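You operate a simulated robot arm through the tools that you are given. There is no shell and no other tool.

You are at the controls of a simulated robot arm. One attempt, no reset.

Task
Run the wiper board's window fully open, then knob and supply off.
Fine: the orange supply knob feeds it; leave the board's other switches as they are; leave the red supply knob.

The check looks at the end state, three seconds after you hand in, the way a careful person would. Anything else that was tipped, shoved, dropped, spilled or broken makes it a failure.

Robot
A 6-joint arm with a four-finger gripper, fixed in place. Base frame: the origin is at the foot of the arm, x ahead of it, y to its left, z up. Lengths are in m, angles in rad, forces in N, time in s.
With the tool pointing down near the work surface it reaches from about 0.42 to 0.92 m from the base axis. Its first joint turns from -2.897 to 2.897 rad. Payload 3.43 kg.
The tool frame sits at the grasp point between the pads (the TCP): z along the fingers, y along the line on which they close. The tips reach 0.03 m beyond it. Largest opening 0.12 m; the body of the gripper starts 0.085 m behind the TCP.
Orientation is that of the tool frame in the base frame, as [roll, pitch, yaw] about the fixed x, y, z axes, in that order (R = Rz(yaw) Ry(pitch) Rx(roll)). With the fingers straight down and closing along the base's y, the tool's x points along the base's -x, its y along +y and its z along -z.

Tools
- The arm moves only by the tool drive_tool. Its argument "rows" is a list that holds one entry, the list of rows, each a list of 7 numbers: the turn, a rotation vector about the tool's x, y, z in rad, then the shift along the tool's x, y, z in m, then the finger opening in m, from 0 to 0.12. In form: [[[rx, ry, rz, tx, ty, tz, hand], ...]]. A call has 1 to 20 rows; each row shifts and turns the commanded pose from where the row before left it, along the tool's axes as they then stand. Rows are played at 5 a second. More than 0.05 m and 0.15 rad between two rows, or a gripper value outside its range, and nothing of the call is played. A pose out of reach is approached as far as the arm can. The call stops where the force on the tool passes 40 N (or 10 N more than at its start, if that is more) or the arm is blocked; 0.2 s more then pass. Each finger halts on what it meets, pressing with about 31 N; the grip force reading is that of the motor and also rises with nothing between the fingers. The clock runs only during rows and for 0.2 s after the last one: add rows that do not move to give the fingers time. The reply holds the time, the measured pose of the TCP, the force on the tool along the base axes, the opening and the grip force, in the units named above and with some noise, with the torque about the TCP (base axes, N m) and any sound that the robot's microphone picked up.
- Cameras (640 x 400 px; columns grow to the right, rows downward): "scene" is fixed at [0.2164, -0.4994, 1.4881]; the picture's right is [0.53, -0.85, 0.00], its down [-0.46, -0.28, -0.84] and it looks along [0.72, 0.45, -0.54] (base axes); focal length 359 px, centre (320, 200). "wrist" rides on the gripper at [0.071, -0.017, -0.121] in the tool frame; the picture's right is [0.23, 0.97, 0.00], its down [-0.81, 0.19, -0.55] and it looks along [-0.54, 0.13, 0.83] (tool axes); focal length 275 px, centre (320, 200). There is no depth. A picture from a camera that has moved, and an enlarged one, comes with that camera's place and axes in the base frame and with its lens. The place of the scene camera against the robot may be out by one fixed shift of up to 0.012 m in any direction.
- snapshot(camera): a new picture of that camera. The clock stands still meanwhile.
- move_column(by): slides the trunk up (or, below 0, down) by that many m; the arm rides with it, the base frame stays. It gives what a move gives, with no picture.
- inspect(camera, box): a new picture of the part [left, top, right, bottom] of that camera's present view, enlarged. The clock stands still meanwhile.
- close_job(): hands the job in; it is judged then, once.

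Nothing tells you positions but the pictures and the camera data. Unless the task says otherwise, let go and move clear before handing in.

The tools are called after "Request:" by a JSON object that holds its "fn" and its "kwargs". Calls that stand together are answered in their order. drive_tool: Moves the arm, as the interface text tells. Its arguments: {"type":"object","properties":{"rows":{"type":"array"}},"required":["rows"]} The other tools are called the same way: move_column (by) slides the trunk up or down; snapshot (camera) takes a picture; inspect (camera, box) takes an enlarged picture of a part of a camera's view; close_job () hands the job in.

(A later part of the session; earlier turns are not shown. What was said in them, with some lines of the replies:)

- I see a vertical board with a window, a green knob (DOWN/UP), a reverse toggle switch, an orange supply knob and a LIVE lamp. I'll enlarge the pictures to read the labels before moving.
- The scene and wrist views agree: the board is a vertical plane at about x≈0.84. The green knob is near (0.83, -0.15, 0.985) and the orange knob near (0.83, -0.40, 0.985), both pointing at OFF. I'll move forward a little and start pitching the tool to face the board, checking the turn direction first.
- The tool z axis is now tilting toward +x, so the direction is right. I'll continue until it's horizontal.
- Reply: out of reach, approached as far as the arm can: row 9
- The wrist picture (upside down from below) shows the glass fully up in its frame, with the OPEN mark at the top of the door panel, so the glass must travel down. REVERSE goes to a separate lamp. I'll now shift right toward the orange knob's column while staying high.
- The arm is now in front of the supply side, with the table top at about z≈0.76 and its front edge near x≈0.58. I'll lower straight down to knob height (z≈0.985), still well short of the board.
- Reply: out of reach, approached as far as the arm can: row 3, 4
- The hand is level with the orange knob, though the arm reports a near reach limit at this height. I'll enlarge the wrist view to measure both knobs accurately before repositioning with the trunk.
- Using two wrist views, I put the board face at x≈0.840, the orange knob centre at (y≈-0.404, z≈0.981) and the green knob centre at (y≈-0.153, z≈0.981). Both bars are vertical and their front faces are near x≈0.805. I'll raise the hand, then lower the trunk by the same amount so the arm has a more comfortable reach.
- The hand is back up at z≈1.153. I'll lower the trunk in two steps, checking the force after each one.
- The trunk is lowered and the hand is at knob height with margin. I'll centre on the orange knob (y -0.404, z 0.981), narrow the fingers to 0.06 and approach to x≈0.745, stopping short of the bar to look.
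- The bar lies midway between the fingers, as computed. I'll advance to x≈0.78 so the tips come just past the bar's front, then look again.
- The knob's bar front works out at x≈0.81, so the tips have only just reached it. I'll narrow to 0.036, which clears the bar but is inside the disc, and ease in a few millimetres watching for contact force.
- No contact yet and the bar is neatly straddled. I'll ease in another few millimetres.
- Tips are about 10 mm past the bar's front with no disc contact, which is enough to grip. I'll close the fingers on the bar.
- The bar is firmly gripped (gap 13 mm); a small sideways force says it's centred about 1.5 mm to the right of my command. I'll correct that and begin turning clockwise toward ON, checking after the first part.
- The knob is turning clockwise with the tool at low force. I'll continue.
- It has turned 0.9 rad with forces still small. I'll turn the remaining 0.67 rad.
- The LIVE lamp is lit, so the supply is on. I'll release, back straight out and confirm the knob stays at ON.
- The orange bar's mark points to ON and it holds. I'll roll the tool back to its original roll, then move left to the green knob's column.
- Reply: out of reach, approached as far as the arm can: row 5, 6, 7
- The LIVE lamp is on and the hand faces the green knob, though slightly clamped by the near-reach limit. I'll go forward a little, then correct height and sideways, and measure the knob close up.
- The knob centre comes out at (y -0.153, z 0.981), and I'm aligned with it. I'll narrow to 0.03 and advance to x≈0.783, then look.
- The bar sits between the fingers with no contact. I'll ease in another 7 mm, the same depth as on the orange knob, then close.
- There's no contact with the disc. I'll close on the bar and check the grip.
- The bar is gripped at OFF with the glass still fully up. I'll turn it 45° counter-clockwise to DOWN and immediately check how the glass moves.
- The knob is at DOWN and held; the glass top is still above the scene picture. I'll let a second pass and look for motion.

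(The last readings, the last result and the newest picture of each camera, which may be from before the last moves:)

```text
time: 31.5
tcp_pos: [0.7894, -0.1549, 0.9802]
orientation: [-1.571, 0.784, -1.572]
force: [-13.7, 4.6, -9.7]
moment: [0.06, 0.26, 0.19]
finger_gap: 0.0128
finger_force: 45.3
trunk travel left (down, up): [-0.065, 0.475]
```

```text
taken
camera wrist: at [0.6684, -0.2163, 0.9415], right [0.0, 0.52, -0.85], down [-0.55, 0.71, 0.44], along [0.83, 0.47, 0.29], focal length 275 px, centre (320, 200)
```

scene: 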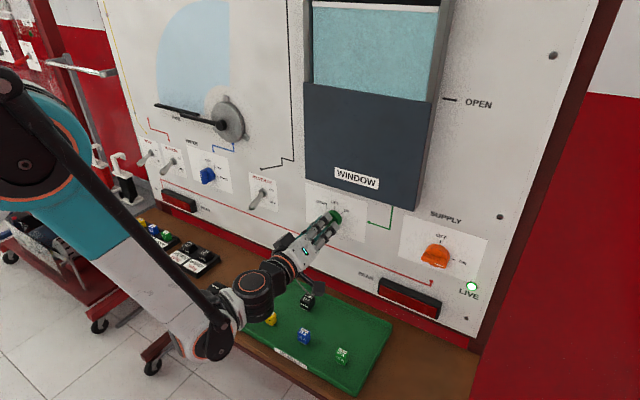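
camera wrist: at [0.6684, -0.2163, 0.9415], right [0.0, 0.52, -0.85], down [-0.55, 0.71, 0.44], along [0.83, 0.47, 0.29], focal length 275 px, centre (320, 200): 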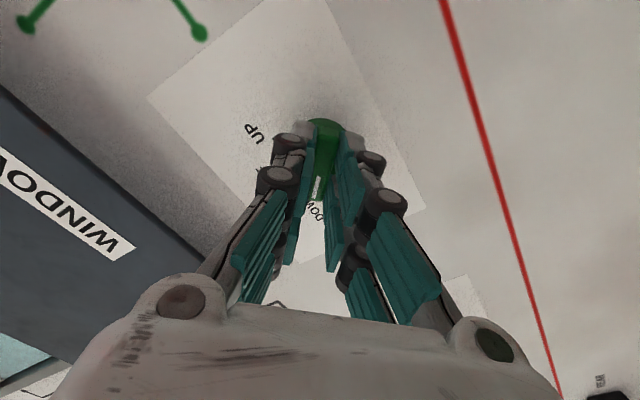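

The glass is moving down; its top edge has just entered the picture. I'll step in short waits and watch.

Request:
{"fn": "drive_tool", "kwargs": {"rows": [[[0, 0, 0, 0, 0, 0, 0.0], [0, 0, 0, 0, 0, 0, 0.0]]]}}

Request:
{"fn": "inspect", "kwargs": {"camera": "scene", "box": [290, 0, 510, 140]}}

```text
time: 32.1
tcp_pos: [0.7895, -0.1549, 0.9802]
orientation: [-1.571, 0.781, -1.57]
force: [-17.3, 5.0, -14.3]
moment: [0.03, 0.11, 0.39]
finger_gap: 0.0129
finger_force: 44.7
trunk travel left (down, up): [-0.065, 0.475]
```

```text
2.86 times, centred on (400, 70) of scene
camera zoom: at [0.2164, -0.4994, 1.4881], right [0.53, -0.85, 0.0], down [-0.46, -0.28, -0.84], along [0.72, 0.45, -0.54], focal length 1026 px, centre (91, 571)
```

zoom: 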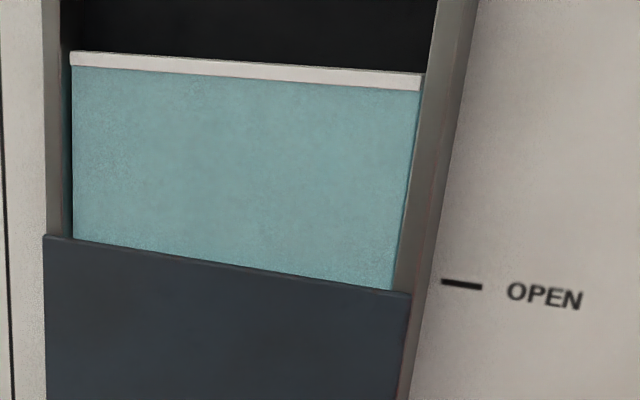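

The glass is descending at a steady rate, and the OPEN line is still about 2.5 s away. A small force is building on the hand, so I'll ease the tool slightly in that direction while waiting.

Request:
{"fn": "drive_tool", "kwargs": {"rows": [[[0, 0, 0, 0, 0.001, -0.001, 0.0], [0, 0, 0, 0, 0.001, -0.001, 0.0], [0, 0, 0, 0, 0, 0, 0.0]]]}}

Request:
{"fn": "inspect", "kwargs": {"camera": "scene", "box": [290, 0, 510, 140]}}

```text
time: 32.8
tcp_pos: [0.7885, -0.154, 0.9796]
orientation: [-1.571, 0.788, -1.575]
force: [11.1, -0.5, 17.9]
moment: [0.0, -0.03, -0.46]
finger_gap: 0.013
finger_force: 44.8
trunk travel left (down, up): [-0.065, 0.475]
stopped in row 3: the force on the tool passed its limit at 43 N (the readings are from after the stop); the commanded pose is now the measured one
```

```text
2.86 times, centred on (400, 70) of scene
camera zoom: at [0.2164, -0.4994, 1.4881], right [0.53, -0.85, 0.0], down [-0.46, -0.28, -0.84], along [0.72, 0.45, -0.54], focal length 1026 px, centre (91, 571)
```

zoom: 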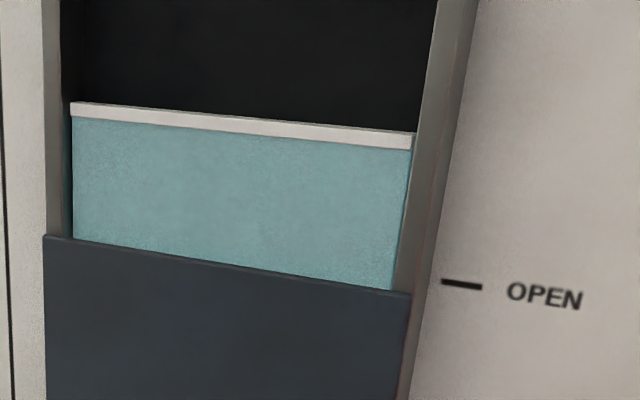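

The ease-off overshot slightly, and the pose is now re-zeroed at the measured one with the glass still descending. I'll make a half-millimetre correction back and keep watching.

Request:
{"fn": "drive_tool", "kwargs": {"rows": [[[0, 0, 0, -0.0003, -0.0004, 0.0004, 0.0], [0, 0, 0, 0, 0, 0, 0.0]]]}}

Request:
{"fn": "inspect", "kwargs": {"camera": "scene", "box": [290, 0, 510, 140]}}

```text
time: 33.4
tcp_pos: [0.7898, -0.154, 0.981]
orientation: [-1.571, 0.785, -1.572]
force: [6.9, 0.0, 9.0]
moment: [0.01, -0.28, 0.05]
finger_gap: 0.0128
finger_force: 45.0
trunk travel left (down, up): [-0.065, 0.475]
```

```text
2.86 times, centred on (400, 70) of scene
camera zoom: at [0.2164, -0.4994, 1.4881], right [0.53, -0.85, 0.0], down [-0.46, -0.28, -0.84], along [0.72, 0.45, -0.54], focal length 1026 px, centre (91, 571)
```

zoom: 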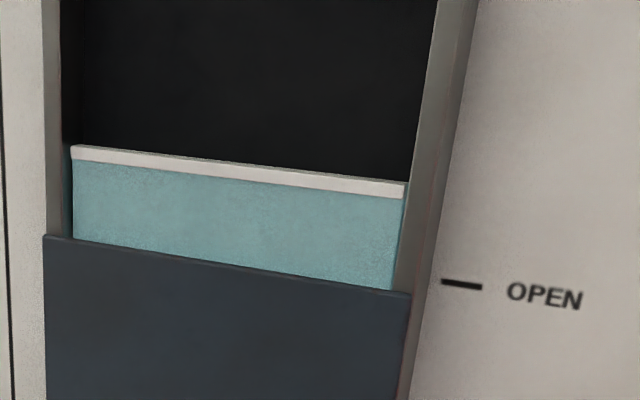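

The force is settling and the glass is about 55 mm above the OPEN line, falling at roughly 42 mm/s. I'll wait another 0.8 s and look.

Request:
{"fn": "drive_tool", "kwargs": {"rows": [[[0, 0, 0, 0, 0, 0, 0.0], [0, 0, 0, 0, 0, 0, 0.0], [0, 0, 0, 0, 0, 0, 0.0]]]}}

Request:
{"fn": "inspect", "kwargs": {"camera": "scene", "box": [290, 0, 510, 140]}}

```text
time: 34.2
tcp_pos: [0.7882, -0.1548, 0.9804]
orientation: [-1.57, 0.788, -1.574]
force: [5.2, -0.1, 7.9]
moment: [-0.03, -0.37, 0.22]
finger_gap: 0.0129
finger_force: 45.2
trunk travel left (down, up): [-0.065, 0.475]
```

```text
2.86 times, centred on (400, 70) of scene
camera zoom: at [0.2164, -0.4994, 1.4881], right [0.53, -0.85, 0.0], down [-0.46, -0.28, -0.84], along [0.72, 0.45, -0.54], focal length 1026 px, centre (91, 571)
```

zoom: 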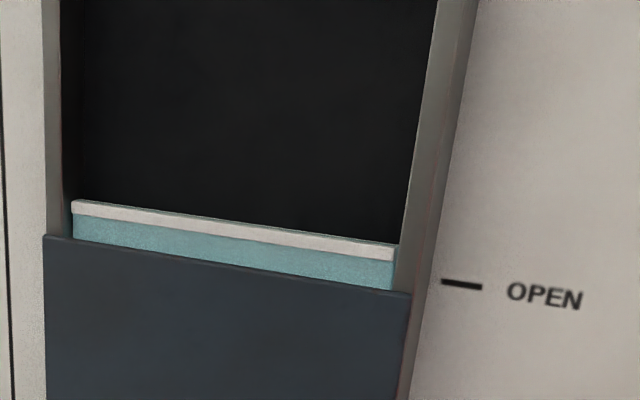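

There's about 20 mm left to the OPEN line. I'll wait one short step (0.4 s).

Request:
{"fn": "drive_tool", "kwargs": {"rows": [[[0, 0, 0, 0, 0, 0, 0.0]]]}}

Request:
{"fn": "inspect", "kwargs": {"camera": "scene", "box": [290, 0, 510, 140]}}

```text
time: 34.6
tcp_pos: [0.7905, -0.1557, 0.9809]
orientation: [-1.57, 0.785, -1.571]
force: [4.4, 0.3, 7.0]
moment: [0.03, -0.29, 0.12]
finger_gap: 0.0126
finger_force: 44.5
trunk travel left (down, up): [-0.065, 0.475]
```

```text
2.86 times, centred on (400, 70) of scene
camera zoom: at [0.2164, -0.4994, 1.4881], right [0.53, -0.85, 0.0], down [-0.46, -0.28, -0.84], along [0.72, 0.45, -0.54], focal length 1026 px, centre (91, 571)
```

zoom: 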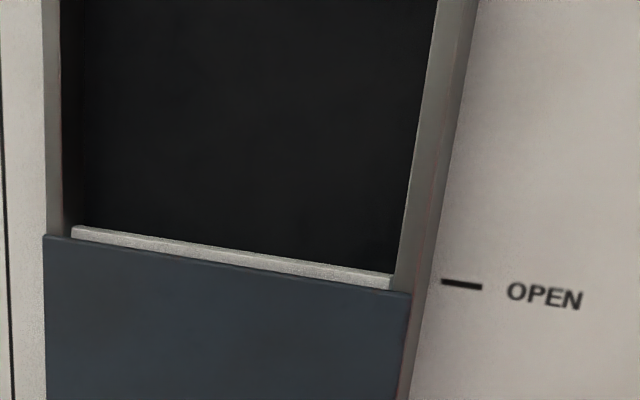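

The glass is within about 4 mm of the OPEN mark. I'll take one more short step to see whether it comes to rest at its end.

Request:
{"fn": "drive_tool", "kwargs": {"rows": [[[0, 0, 0, 0, 0, 0, 0.0]]]}}

Request:
{"fn": "inspect", "kwargs": {"camera": "scene", "box": [290, 0, 510, 140]}}

```text
time: 35.0
tcp_pos: [0.7883, -0.1554, 0.9802]
orientation: [-1.57, 0.786, -1.573]
force: [4.8, 0.9, 7.6]
moment: [0.04, -0.2, 0.04]
finger_gap: 0.0128
finger_force: 44.3
trunk travel left (down, up): [-0.065, 0.475]
```

```text
2.86 times, centred on (400, 70) of scene
camera zoom: at [0.2164, -0.4994, 1.4881], right [0.53, -0.85, 0.0], down [-0.46, -0.28, -0.84], along [0.72, 0.45, -0.54], focal length 1026 px, centre (91, 571)
```

zoom: 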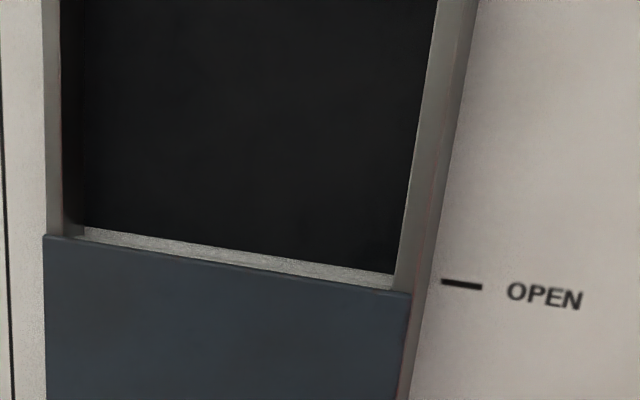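

The view has changed subtly; I need a closer look to see whether this strip is the glass's top rail or the frame behind it.

Request:
{"fn": "inspect", "kwargs": {"camera": "scene", "box": [385, 75, 465, 125]}}

Request:
{"fn": "inspect", "kwargs": {"camera": "scene", "box": [295, 55, 375, 105]}}

Request:
{"fn": "snapshot", "kwargs": {"camera": "scene"}}

```text
8.00 times, centred on (425, 100) of scene
camera zoom: at [0.2164, -0.4994, 1.4881], right [0.53, -0.85, 0.0], down [-0.46, -0.28, -0.84], along [0.72, 0.45, -0.54], focal length 2874 px, centre (-520, 1000)
```

zoom: 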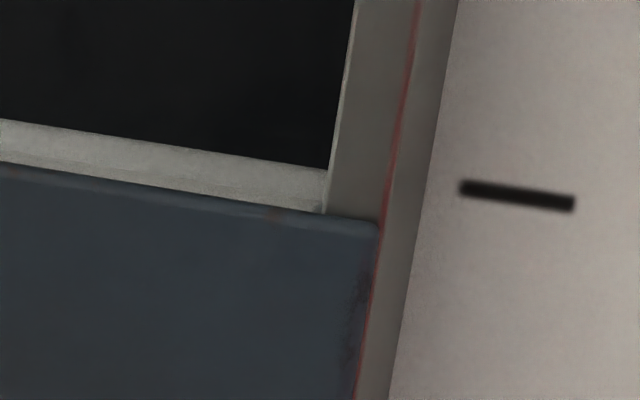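

```text
8.00 times, centred on (335, 80) of scene
camera zoom: at [0.2164, -0.4994, 1.4881], right [0.53, -0.85, 0.0], down [-0.46, -0.28, -0.84], along [0.72, 0.45, -0.54], focal length 2874 px, centre (200, 1160)
```

zoom: 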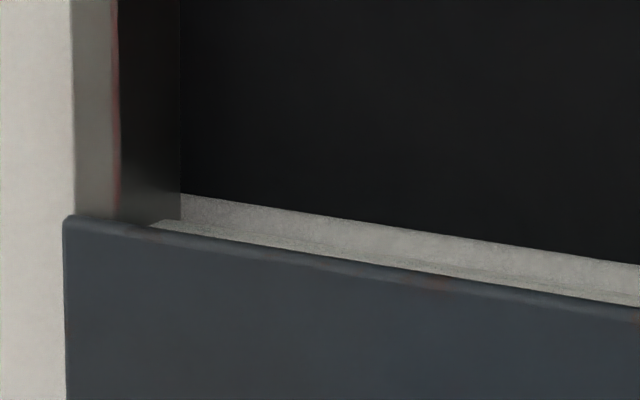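

```text
taken
```

scene: 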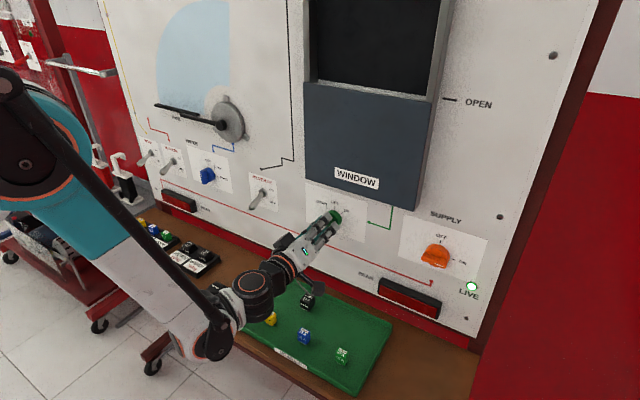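

The teal glass is no longer visible; the strip seems to be the back panel plus a sliver of the rail top. I'll wait one more short step and compare to check it has stopped.

Request:
{"fn": "drive_tool", "kwargs": {"rows": [[[0, 0, 0, 0, 0, 0, 0.0]]]}}

Request:
{"fn": "inspect", "kwargs": {"camera": "scene", "box": [385, 75, 465, 125]}}

Request:
{"fn": "inspect", "kwargs": {"camera": "scene", "box": [295, 55, 375, 105]}}

```text
time: 35.4
tcp_pos: [0.7881, -0.1548, 0.9807]
orientation: [-1.571, 0.784, -1.572]
force: [3.4, 1.4, 4.5]
moment: [-0.02, -0.14, -0.03]
finger_gap: 0.0129
finger_force: 44.6
trunk travel left (down, up): [-0.065, 0.475]
```

```text
8.00 times, centred on (425, 100) of scene
camera zoom: at [0.2164, -0.4994, 1.4881], right [0.53, -0.85, 0.0], down [-0.46, -0.28, -0.84], along [0.72, 0.45, -0.54], focal length 2874 px, centre (-520, 1000)
```

zoom: 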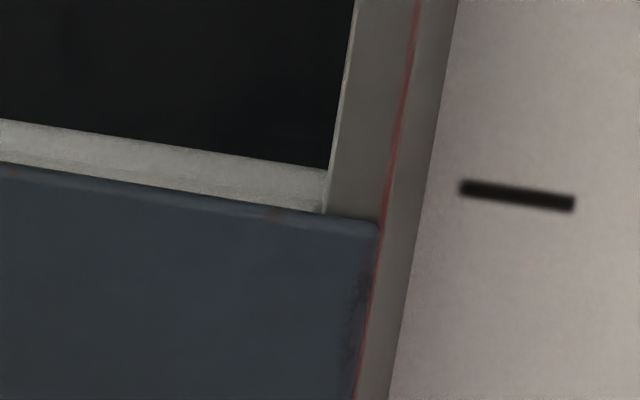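

```text
8.00 times, centred on (335, 80) of scene
camera zoom: at [0.2164, -0.4994, 1.4881], right [0.53, -0.85, 0.0], down [-0.46, -0.28, -0.84], along [0.72, 0.45, -0.54], focal length 2874 px, centre (200, 1160)
```

zoom: 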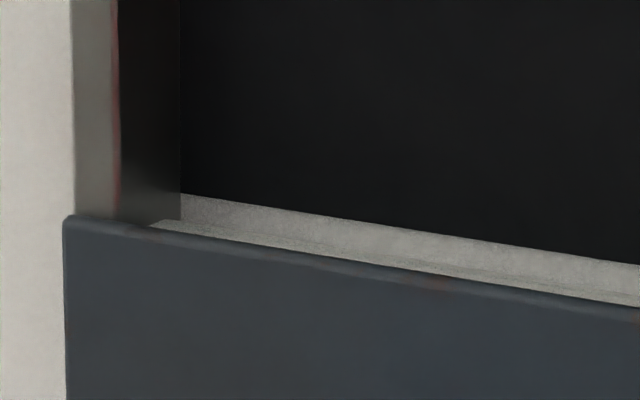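

The two views are identical 0.4 s apart, with the glass's top rail flush with the door top at the OPEN mark, so it has reached its end. I'll turn the green knob back 45° to OFF.

Request:
{"fn": "drive_tool", "kwargs": {"rows": [[[0, 0, 0.131, 0, 0, 0, 0.0], [0, 0, 0.131, 0, 0, 0, 0.0], [0, 0, 0.131, 0, 0, 0, 0.0], [0, 0, 0.131, 0, 0, 0, 0.0], [0, 0, 0.131, 0, 0, 0, 0.0], [0, 0, 0.131, 0, 0, 0, 0.0], [0, 0, 0, 0, 0, 0, 0.0]]]}}

Request:
{"fn": "snapshot", "kwargs": {"camera": "scene"}}

Request:
{"fn": "inspect", "kwargs": {"camera": "wrist", "box": [220, 60, 440, 260]}}

Request:
{"fn": "inspect", "kwargs": {"camera": "scene", "box": [295, 55, 375, 105]}}

```text
time: 37.0
tcp_pos: [0.7889, -0.1544, 0.9806]
orientation: [1.378, 1.567, 1.375]
force: [18.5, -4.6, 28.6]
moment: [-0.03, -0.68, -0.09]
finger_gap: 0.013
finger_force: 44.4
trunk travel left (down, up): [-0.065, 0.475]
```

```text
taken
```

scene: 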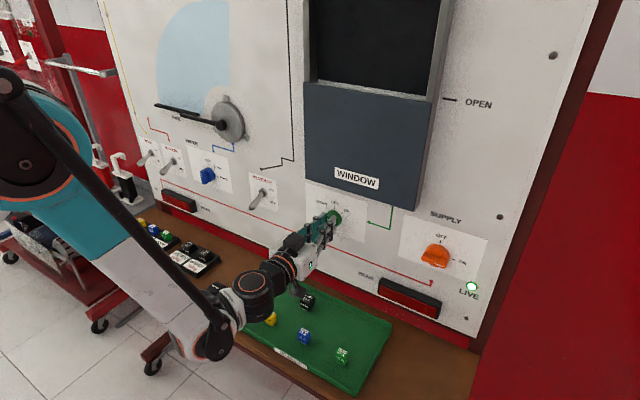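

```text
2.00 times, centred on (330, 160) of wrist
camera zoom: at [0.6684, -0.1703, 0.9084], right [0.0, 0.97, -0.23], down [-0.55, 0.19, 0.81], along [0.83, 0.12, 0.54], focal length 551 px, centre (300, 280)
```

zoom: 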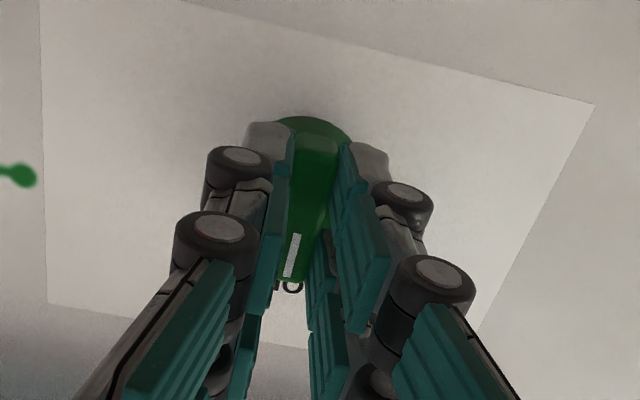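

```text
8.00 times, centred on (335, 80) of scene
camera zoom: at [0.2164, -0.4994, 1.4881], right [0.53, -0.85, 0.0], down [-0.46, -0.28, -0.84], along [0.72, 0.45, -0.54], focal length 2874 px, centre (200, 1160)
```

zoom: 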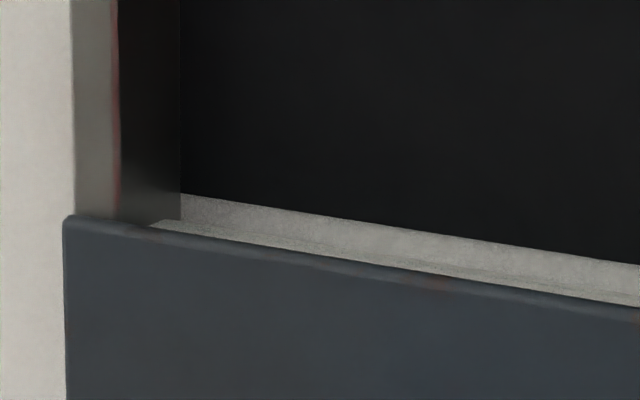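

The knob's mark is back at OFF and the glass is unchanged at fully open. I'll relieve the residual hand force slightly, open the fingers and back straight out.

Request:
{"fn": "drive_tool", "kwargs": {"rows": [[[0, 0, 0, -0.0006, 0, 0.0004, 0.0], [0, 0, 0, 0, 0, 0, 0.03], [0, 0, 0, 0, 0, 0, 0.03], [0, 0, 0, 0, 0, -0.015, 0.03], [0, 0, 0, 0, 0, -0.03, 0.03], [0, 0, 0, 0, 0, 0, 0.03]]]}}

Request:
{"fn": "inspect", "kwargs": {"camera": "wrist", "box": [220, 40, 440, 240]}}

Request:
{"fn": "inspect", "kwargs": {"camera": "scene", "box": [290, 170, 390, 250]}}

```text
time: 38.4
tcp_pos: [0.7455, -0.1558, 0.9833]
orientation: [2.289, 1.567, 2.286]
force: [0.9, -0.2, -0.2]
moment: [0.0, -0.01, 0.0]
finger_gap: 0.0298
finger_force: 0.0
trunk travel left (down, up): [-0.065, 0.475]
```

```text
2.00 times, centred on (330, 140) of wrist
camera zoom: at [0.6246, -0.1712, 0.9104], right [0.0, 0.97, -0.23], down [-0.55, 0.19, 0.81], along [0.83, 0.12, 0.54], focal length 551 px, centre (300, 320)
```

zoom: 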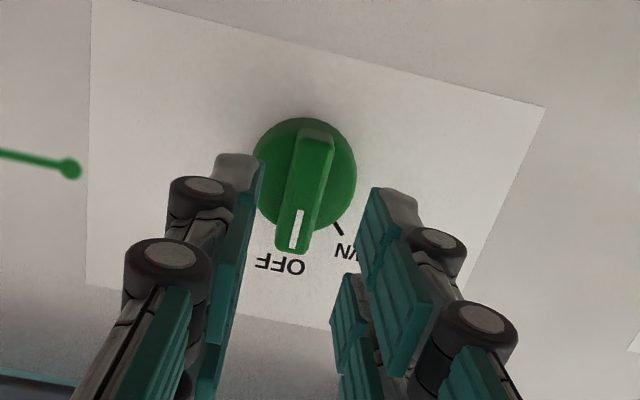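

```text
5.00 times, centred on (340, 210) of scene
camera zoom: at [0.2164, -0.4994, 1.4881], right [0.53, -0.85, 0.0], down [-0.46, -0.28, -0.84], along [0.72, 0.45, -0.54], focal length 1796 px, centre (220, 150)
```

zoom: 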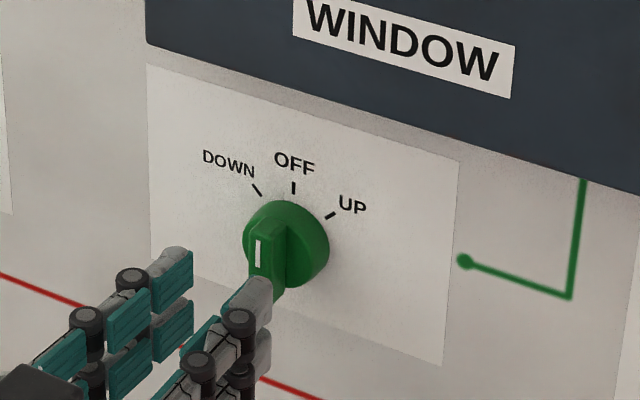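

The green knob points at OFF. I'll move right to the orange knob's column at this stand-off and check the window with the wrist camera on the way.

Request:
{"fn": "drive_tool", "kwargs": {"rows": [[[0, 0, 0, 0.002, -0.04, 0, 0.036], [0, 0, 0, 0, -0.04, 0, 0.036], [0, 0, 0, 0, -0.04, -0.01, 0.036], [0, 0, 0, 0, -0.04, -0.01, 0.036], [0, 0, 0, 0, -0.04, -0.01, 0.036], [0, 0, 0, 0, -0.04, 0, 0.036], [0, 0, 0, 0, -0.01, 0, 0.036], [0, 0, 0, 0, 0, 0, 0.036]]]}}

Request:
{"fn": "snapshot", "kwargs": {"camera": "wrist"}}

Request:
{"fn": "snapshot", "kwargs": {"camera": "scene"}}

```text
time: 40.2
tcp_pos: [0.7146, -0.4064, 0.978]
orientation: [1.585, 1.569, 1.582]
force: [-0.4, -0.9, 0.1]
moment: [-0.01, 0.02, 0.0]
finger_gap: 0.0358
finger_force: 0.1
trunk travel left (down, up): [-0.065, 0.475]
```

```text
taken
camera wrist: at [0.5929, -0.4211, 0.9057], right [0.0, 0.97, -0.23], down [-0.55, 0.19, 0.81], along [0.83, 0.12, 0.54], focal length 275 px, centre (320, 200)
```

wrist: 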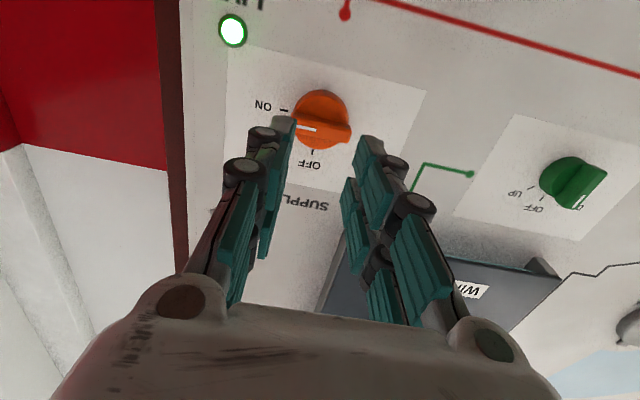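

```text
taken
```

scene: 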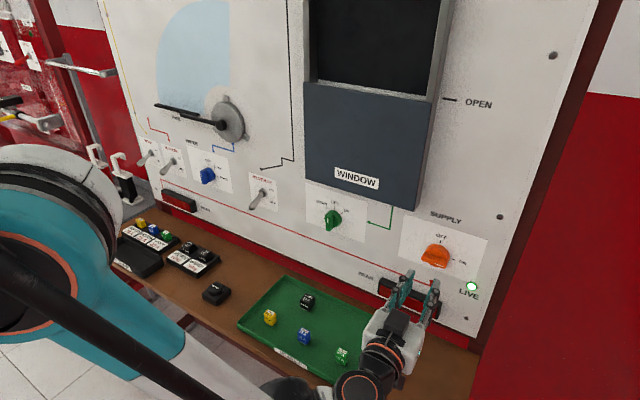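

The LIVE lamp is still on. Before switching it off, I'll look very closely at the sill strip to confirm the glass is fully down.

Request:
{"fn": "inspect", "kwargs": {"camera": "scene", "box": [305, 68, 345, 93]}}

Request:
{"fn": "inspect", "kwargs": {"camera": "scene", "box": [410, 85, 450, 110]}}

```text
16.00 times, centred on (325, 80) of scene
camera zoom: at [0.2164, -0.4994, 1.4881], right [0.53, -0.85, 0.0], down [-0.46, -0.28, -0.84], along [0.72, 0.45, -0.54], focal length 5747 px, centre (240, 2112)
```

zoom: 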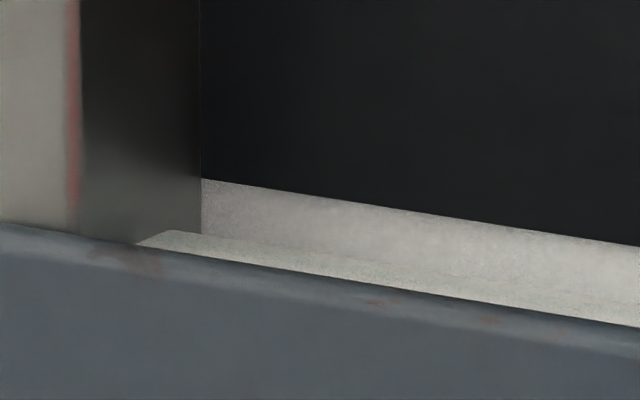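

```text
16.00 times, centred on (430, 98) of scene
camera zoom: at [0.2164, -0.4994, 1.4881], right [0.53, -0.85, 0.0], down [-0.46, -0.28, -0.84], along [0.72, 0.45, -0.54], focal length 5747 px, centre (-1440, 1840)
```

zoom: 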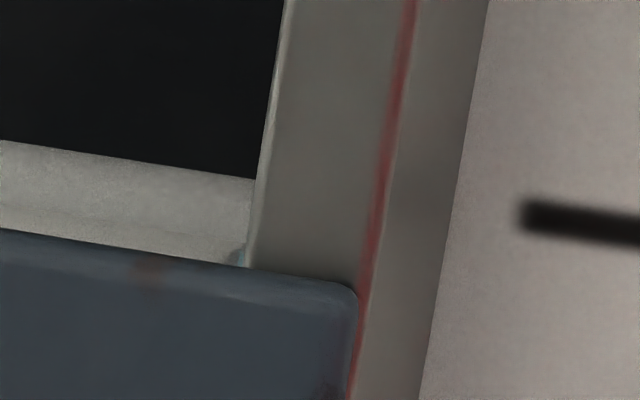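

I can see the glass's top rail flush at the door's edge by the OPEN mark, and it was stationary while still commanded DOWN, so the window is fully open. Next I'll roll the tool +90° to match the horizontal orange bar.

Request:
{"fn": "drive_tool", "kwargs": {"rows": [[[0, 0, 0.1428, -0.0025, 0, 0, 0.04], [0, 0, 0.1428, 0, 0, 0, 0.04], [0, 0, 0.1428, 0, 0, 0, 0.04], [0, 0, 0.1428, 0, 0, 0, 0.04], [0, 0, 0.1428, 0, 0, 0, 0.04], [0, 0, 0.1428, 0, 0, 0, 0.04], [0, 0, 0.1428, 0, 0, 0, 0.04], [0, 0, 0.1428, 0, 0, 0, 0.04], [0, 0, 0.1428, 0, 0, 0, 0.04], [0, 0, 0.1428, 0, 0, 0, 0.04], [0, 0, 0.1428, 0, 0, 0, 0.04], [0, 0, 0, 0, 0, 0, 0.04]]]}}

Request:
{"fn": "inspect", "kwargs": {"camera": "wrist", "box": [220, 40, 440, 240]}}

```text
time: 42.8
tcp_pos: [0.714, -0.4034, 0.9813]
orientation: [1.571, -0.003, 1.569]
force: [-0.3, -0.4, 0.1]
moment: [-0.02, -0.01, 0.02]
finger_gap: 0.0399
finger_force: 0.0
trunk travel left (down, up): [-0.065, 0.475]
```

```text
2.00 times, centred on (330, 140) of wrist
camera zoom: at [0.5929, -0.3315, 0.9637], right [0.0, 0.23, 0.97], down [-0.55, -0.81, 0.19], along [0.83, -0.54, 0.13], focal length 551 px, centre (300, 320)
```

zoom: 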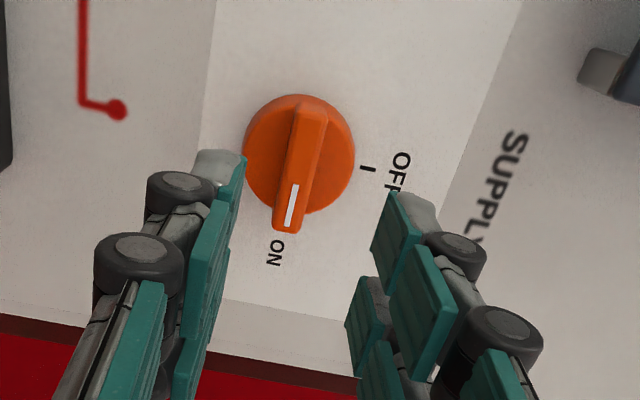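

The bar lies between the fingers and the tool is aligned with it. I'll advance to the same depth as before in decreasing steps.

Request:
{"fn": "drive_tool", "kwargs": {"rows": [[[0, 0, 0, -0.0015, 0, 0.03, 0.036], [0, 0, 0, 0, 0, 0.02, 0.036], [0, 0, 0, 0, 0, 0.01, 0.036], [0, 0, 0, 0, 0, 0.006, 0.036], [0, 0, 0, 0, 0, 0.003, 0.036], [0, 0, 0, 0, 0, 0, 0.036]]]}}

Request:
{"fn": "inspect", "kwargs": {"camera": "wrist", "box": [220, 40, 440, 240]}}

```text
time: 44.2
tcp_pos: [0.7822, -0.408, 0.9808]
orientation: [1.57, -0.001, 1.57]
force: [-0.2, 0.6, 0.8]
moment: [-0.02, 0.01, -0.02]
finger_gap: 0.0359
finger_force: 0.1
trunk travel left (down, up): [-0.065, 0.475]
```

```text
2.00 times, centred on (330, 140) of wrist
camera zoom: at [0.6625, -0.3342, 0.9638], right [0.0, 0.23, 0.97], down [-0.55, -0.81, 0.19], along [0.83, -0.54, 0.13], focal length 551 px, centre (300, 320)
```

zoom: 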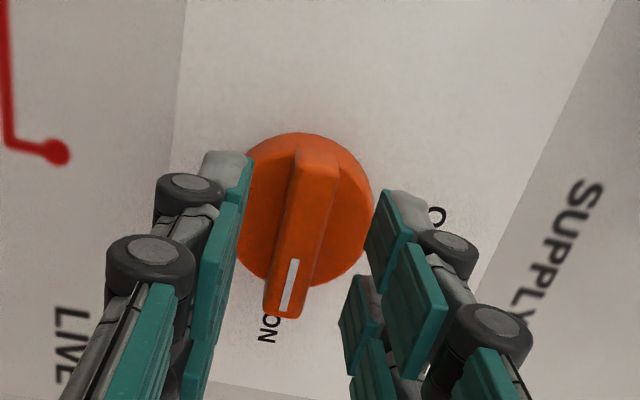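

The bar is centred and clear on both sides. I'll go the last 6 mm and close.

Request:
{"fn": "drive_tool", "kwargs": {"rows": [[[0, 0, 0, 0, 0, 0.003, 0.036], [0, 0, 0, 0, 0, 0.003, 0.036], [0, 0, 0, 0, 0, 0, 0.036], [0, 0, 0, 0, 0, 0, 0.0], [0, 0, 0, 0, 0, 0, 0.0], [0, 0, 0, 0, 0, 0, 0.0]]]}}

```text
time: 45.6
tcp_pos: [0.7894, -0.4069, 0.9802]
orientation: [1.572, -0.002, 1.569]
force: [-7.7, 4.4, -14.5]
moment: [-0.08, 0.4, -0.42]
finger_gap: 0.0128
finger_force: 45.4
trunk travel left (down, up): [-0.065, 0.475]
```

It's gripped; a small vertical force shows about 0.7 mm of offset. I'll correct that and start turning counter-clockwise toward OFF.

Request:
{"fn": "drive_tool", "kwargs": {"rows": [[[0, 0, 0, 0, -0.0007, -0.0003, 0.0], [0, 0, -0.12, 0, 0, 0, 0.0], [0, 0, -0.12, 0, 0, 0, 0.0], [0, 0, -0.12, 0, 0, 0, 0.0], [0, 0, -0.12, 0, 0, 0, 0.0], [0, 0, -0.12, 0, 0, 0, 0.0]]]}}

```text
time: 47.0
tcp_pos: [0.7888, -0.4072, 0.9801]
orientation: [1.57, 0.6, 1.568]
force: [17.2, -9.0, 21.0]
moment: [0.04, -0.63, -0.34]
finger_gap: 0.0129
finger_force: 44.9
trunk travel left (down, up): [-0.065, 0.475]
```

It has turned 0.6 rad, with some side force building from a slight off-axis offset. I'll nudge the tool half a millimetre in that direction and continue.

Request:
{"fn": "drive_tool", "kwargs": {"rows": [[[0, 0, 0, -0.0006, 0.0004, 0.0005, 0.0], [0, 0, -0.12, 0, 0, 0, 0.0], [0, 0, -0.12, 0, 0, 0, 0.0], [0, 0, -0.12, 0, 0, 0, 0.0], [0, 0, -0.12, 0, 0, 0, 0.0]]]}}

```text
time: 48.2
tcp_pos: [0.7887, -0.4065, 0.9823]
orientation: [1.57, 1.082, 1.568]
force: [10.8, -4.4, 21.2]
moment: [-0.02, -1.12, -0.42]
finger_gap: 0.0131
finger_force: 45.1
trunk travel left (down, up): [-0.065, 0.475]
```

Forces are stable. About 0.49 rad remains to OFF, so I'll make a small nudge and finish the turn.

Request:
{"fn": "drive_tool", "kwargs": {"rows": [[[0, 0, 0, -0.0006, 0, 0.0003, 0.0], [0, 0, -0.122, 0, 0, 0, 0.0], [0, 0, -0.122, 0, 0, 0, 0.0], [0, 0, -0.122, 0, 0, 0, 0.0], [0, 0, -0.122, 0, 0, 0, 0.0], [0, 0, 0, 0, 0, 0, 0.0]]]}}

Request:
{"fn": "inspect", "kwargs": {"camera": "scene", "box": [400, 210, 490, 300]}}

Request:
{"fn": "inspect", "kwargs": {"camera": "wrist", "box": [220, 40, 440, 240]}}

```text
time: 49.6
tcp_pos: [0.7882, -0.4053, 0.9833]
orientation: [1.272, 1.57, 1.272]
force: [-2.8, 9.1, 5.8]
moment: [0.0, -1.19, 0.25]
finger_gap: 0.0129
finger_force: 45.2
trunk travel left (down, up): [-0.065, 0.475]
```

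```text
4.44 times, centred on (445, 255) of scene
camera zoom: at [0.2164, -0.4994, 1.4881], right [0.53, -0.85, 0.0], down [-0.46, -0.28, -0.84], along [0.72, 0.45, -0.54], focal length 1596 px, centre (-236, -44)
```

zoom: 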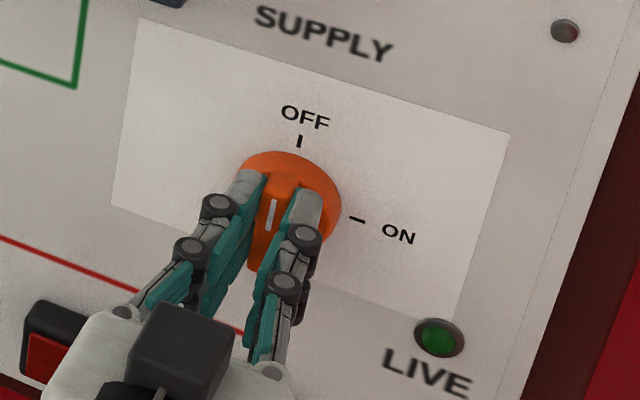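

```text
2.00 times, centred on (330, 140) of wrist
camera zoom: at [0.6681, -0.4208, 0.9099], right [0.0, 0.97, -0.23], down [-0.55, 0.19, 0.81], along [0.83, 0.13, 0.54], focal length 551 px, centre (300, 320)
```

zoom: 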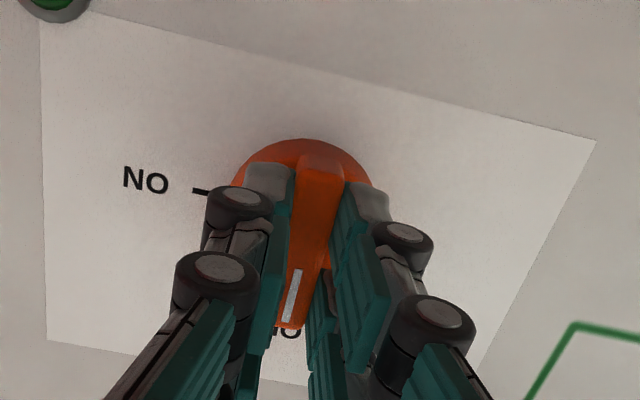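

The LIVE lamp is out and the orange bar points at OFF. I'll release and back straight out.

Request:
{"fn": "drive_tool", "kwargs": {"rows": [[[0, 0, 0, 0, 0, 0, 0.036], [0, 0, 0, 0, 0, 0, 0.036], [0, 0, 0, 0, 0, -0.015, 0.036], [0, 0, 0, 0, 0, -0.03, 0.036], [0, 0, 0, 0, 0, -0.03, 0.036], [0, 0, 0, 0, 0, 0, 0.036]]]}}

Request:
{"fn": "snapshot", "kwargs": {"camera": "scene"}}

Request:
{"fn": "inspect", "kwargs": {"camera": "scene", "box": [400, 210, 490, 300]}}

Request:
{"fn": "inspect", "kwargs": {"camera": "scene", "box": [290, 170, 390, 250]}}

Request:
{"fn": "inspect", "kwargs": {"camera": "scene", "box": [290, 0, 510, 140]}}

```text
time: 51.0
tcp_pos: [0.7136, -0.4064, 0.9805]
orientation: [1.509, 1.569, 1.507]
force: [0.0, 1.0, 0.8]
moment: [0.01, 0.0, 0.02]
finger_gap: 0.0361
finger_force: 0.1
trunk travel left (down, up): [-0.065, 0.475]
```

```text
taken
```

scene: 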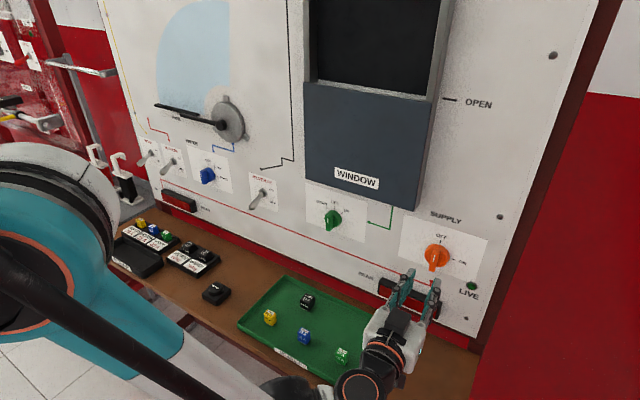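

```text
4.44 times, centred on (445, 255) of scene
camera zoom: at [0.2164, -0.4994, 1.4881], right [0.53, -0.85, 0.0], down [-0.46, -0.28, -0.84], along [0.72, 0.45, -0.54], focal length 1596 px, centre (-236, -44)
```

zoom: 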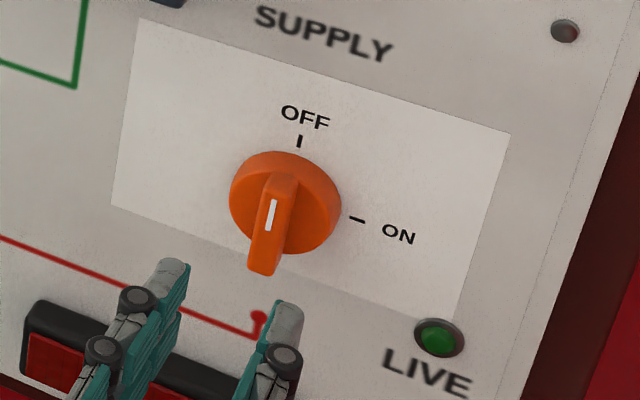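

```text
5.00 times, centred on (340, 210) of scene
camera zoom: at [0.2164, -0.4994, 1.4881], right [0.53, -0.85, 0.0], down [-0.46, -0.28, -0.84], along [0.72, 0.45, -0.54], focal length 1796 px, centre (220, 150)
```

zoom: 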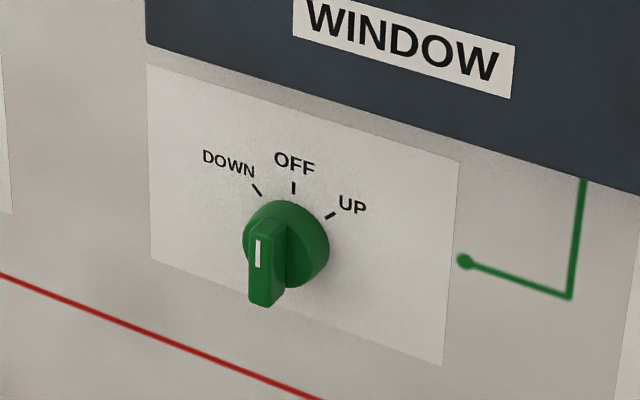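

```text
2.86 times, centred on (400, 70) of scene
camera zoom: at [0.2164, -0.4994, 1.4881], right [0.53, -0.85, 0.0], down [-0.46, -0.28, -0.84], along [0.72, 0.45, -0.54], focal length 1026 px, centre (91, 571)
```

zoom: 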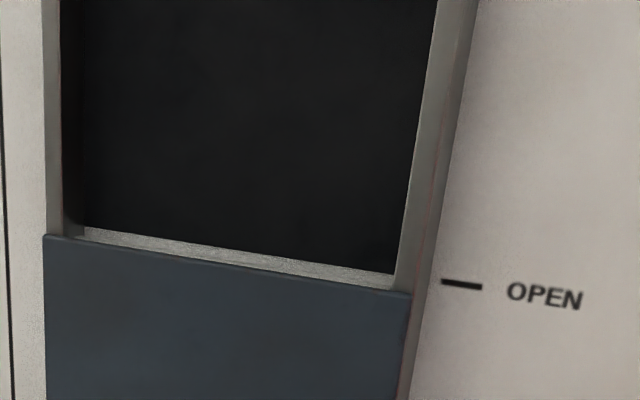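

The window is fully open, the green knob and orange supply are both at OFF, LIVE is out, and the other switches and table items are unchanged. The hand is released and about 7 cm clear of the knob, so I'm handing in.

Request:
{"fn": "close_job", "kwargs": {}}

```text
The job is handed in.
```

The window is fully open, with the glass's top rail flush with the door edge at the OPEN mark. I've handed the job in; the check's verdict hasn't come back.

- **Window:** I turned the orange supply on, ran the green knob to DOWN and watched the glass descend. Two pictures 0.4 s apart, with the knob still at DOWN, showed it had stopped moving.
- **Knobs:** The green knob is back at OFF. The orange supply knob is at OFF and the LIVE lamp is out.
- **Everything else:** I didn't touch the red supply knob or the board's other switches. The items on the table look undisturbed in the final picture.
- **Force:** The force on the tool briefly passed its 40 N limit (43 N) while I held the green knob, which stopped that one move. I saw no damage to the knob or the board.

The hand is released and its fingertips are about 7 cm in front of the orange knob.
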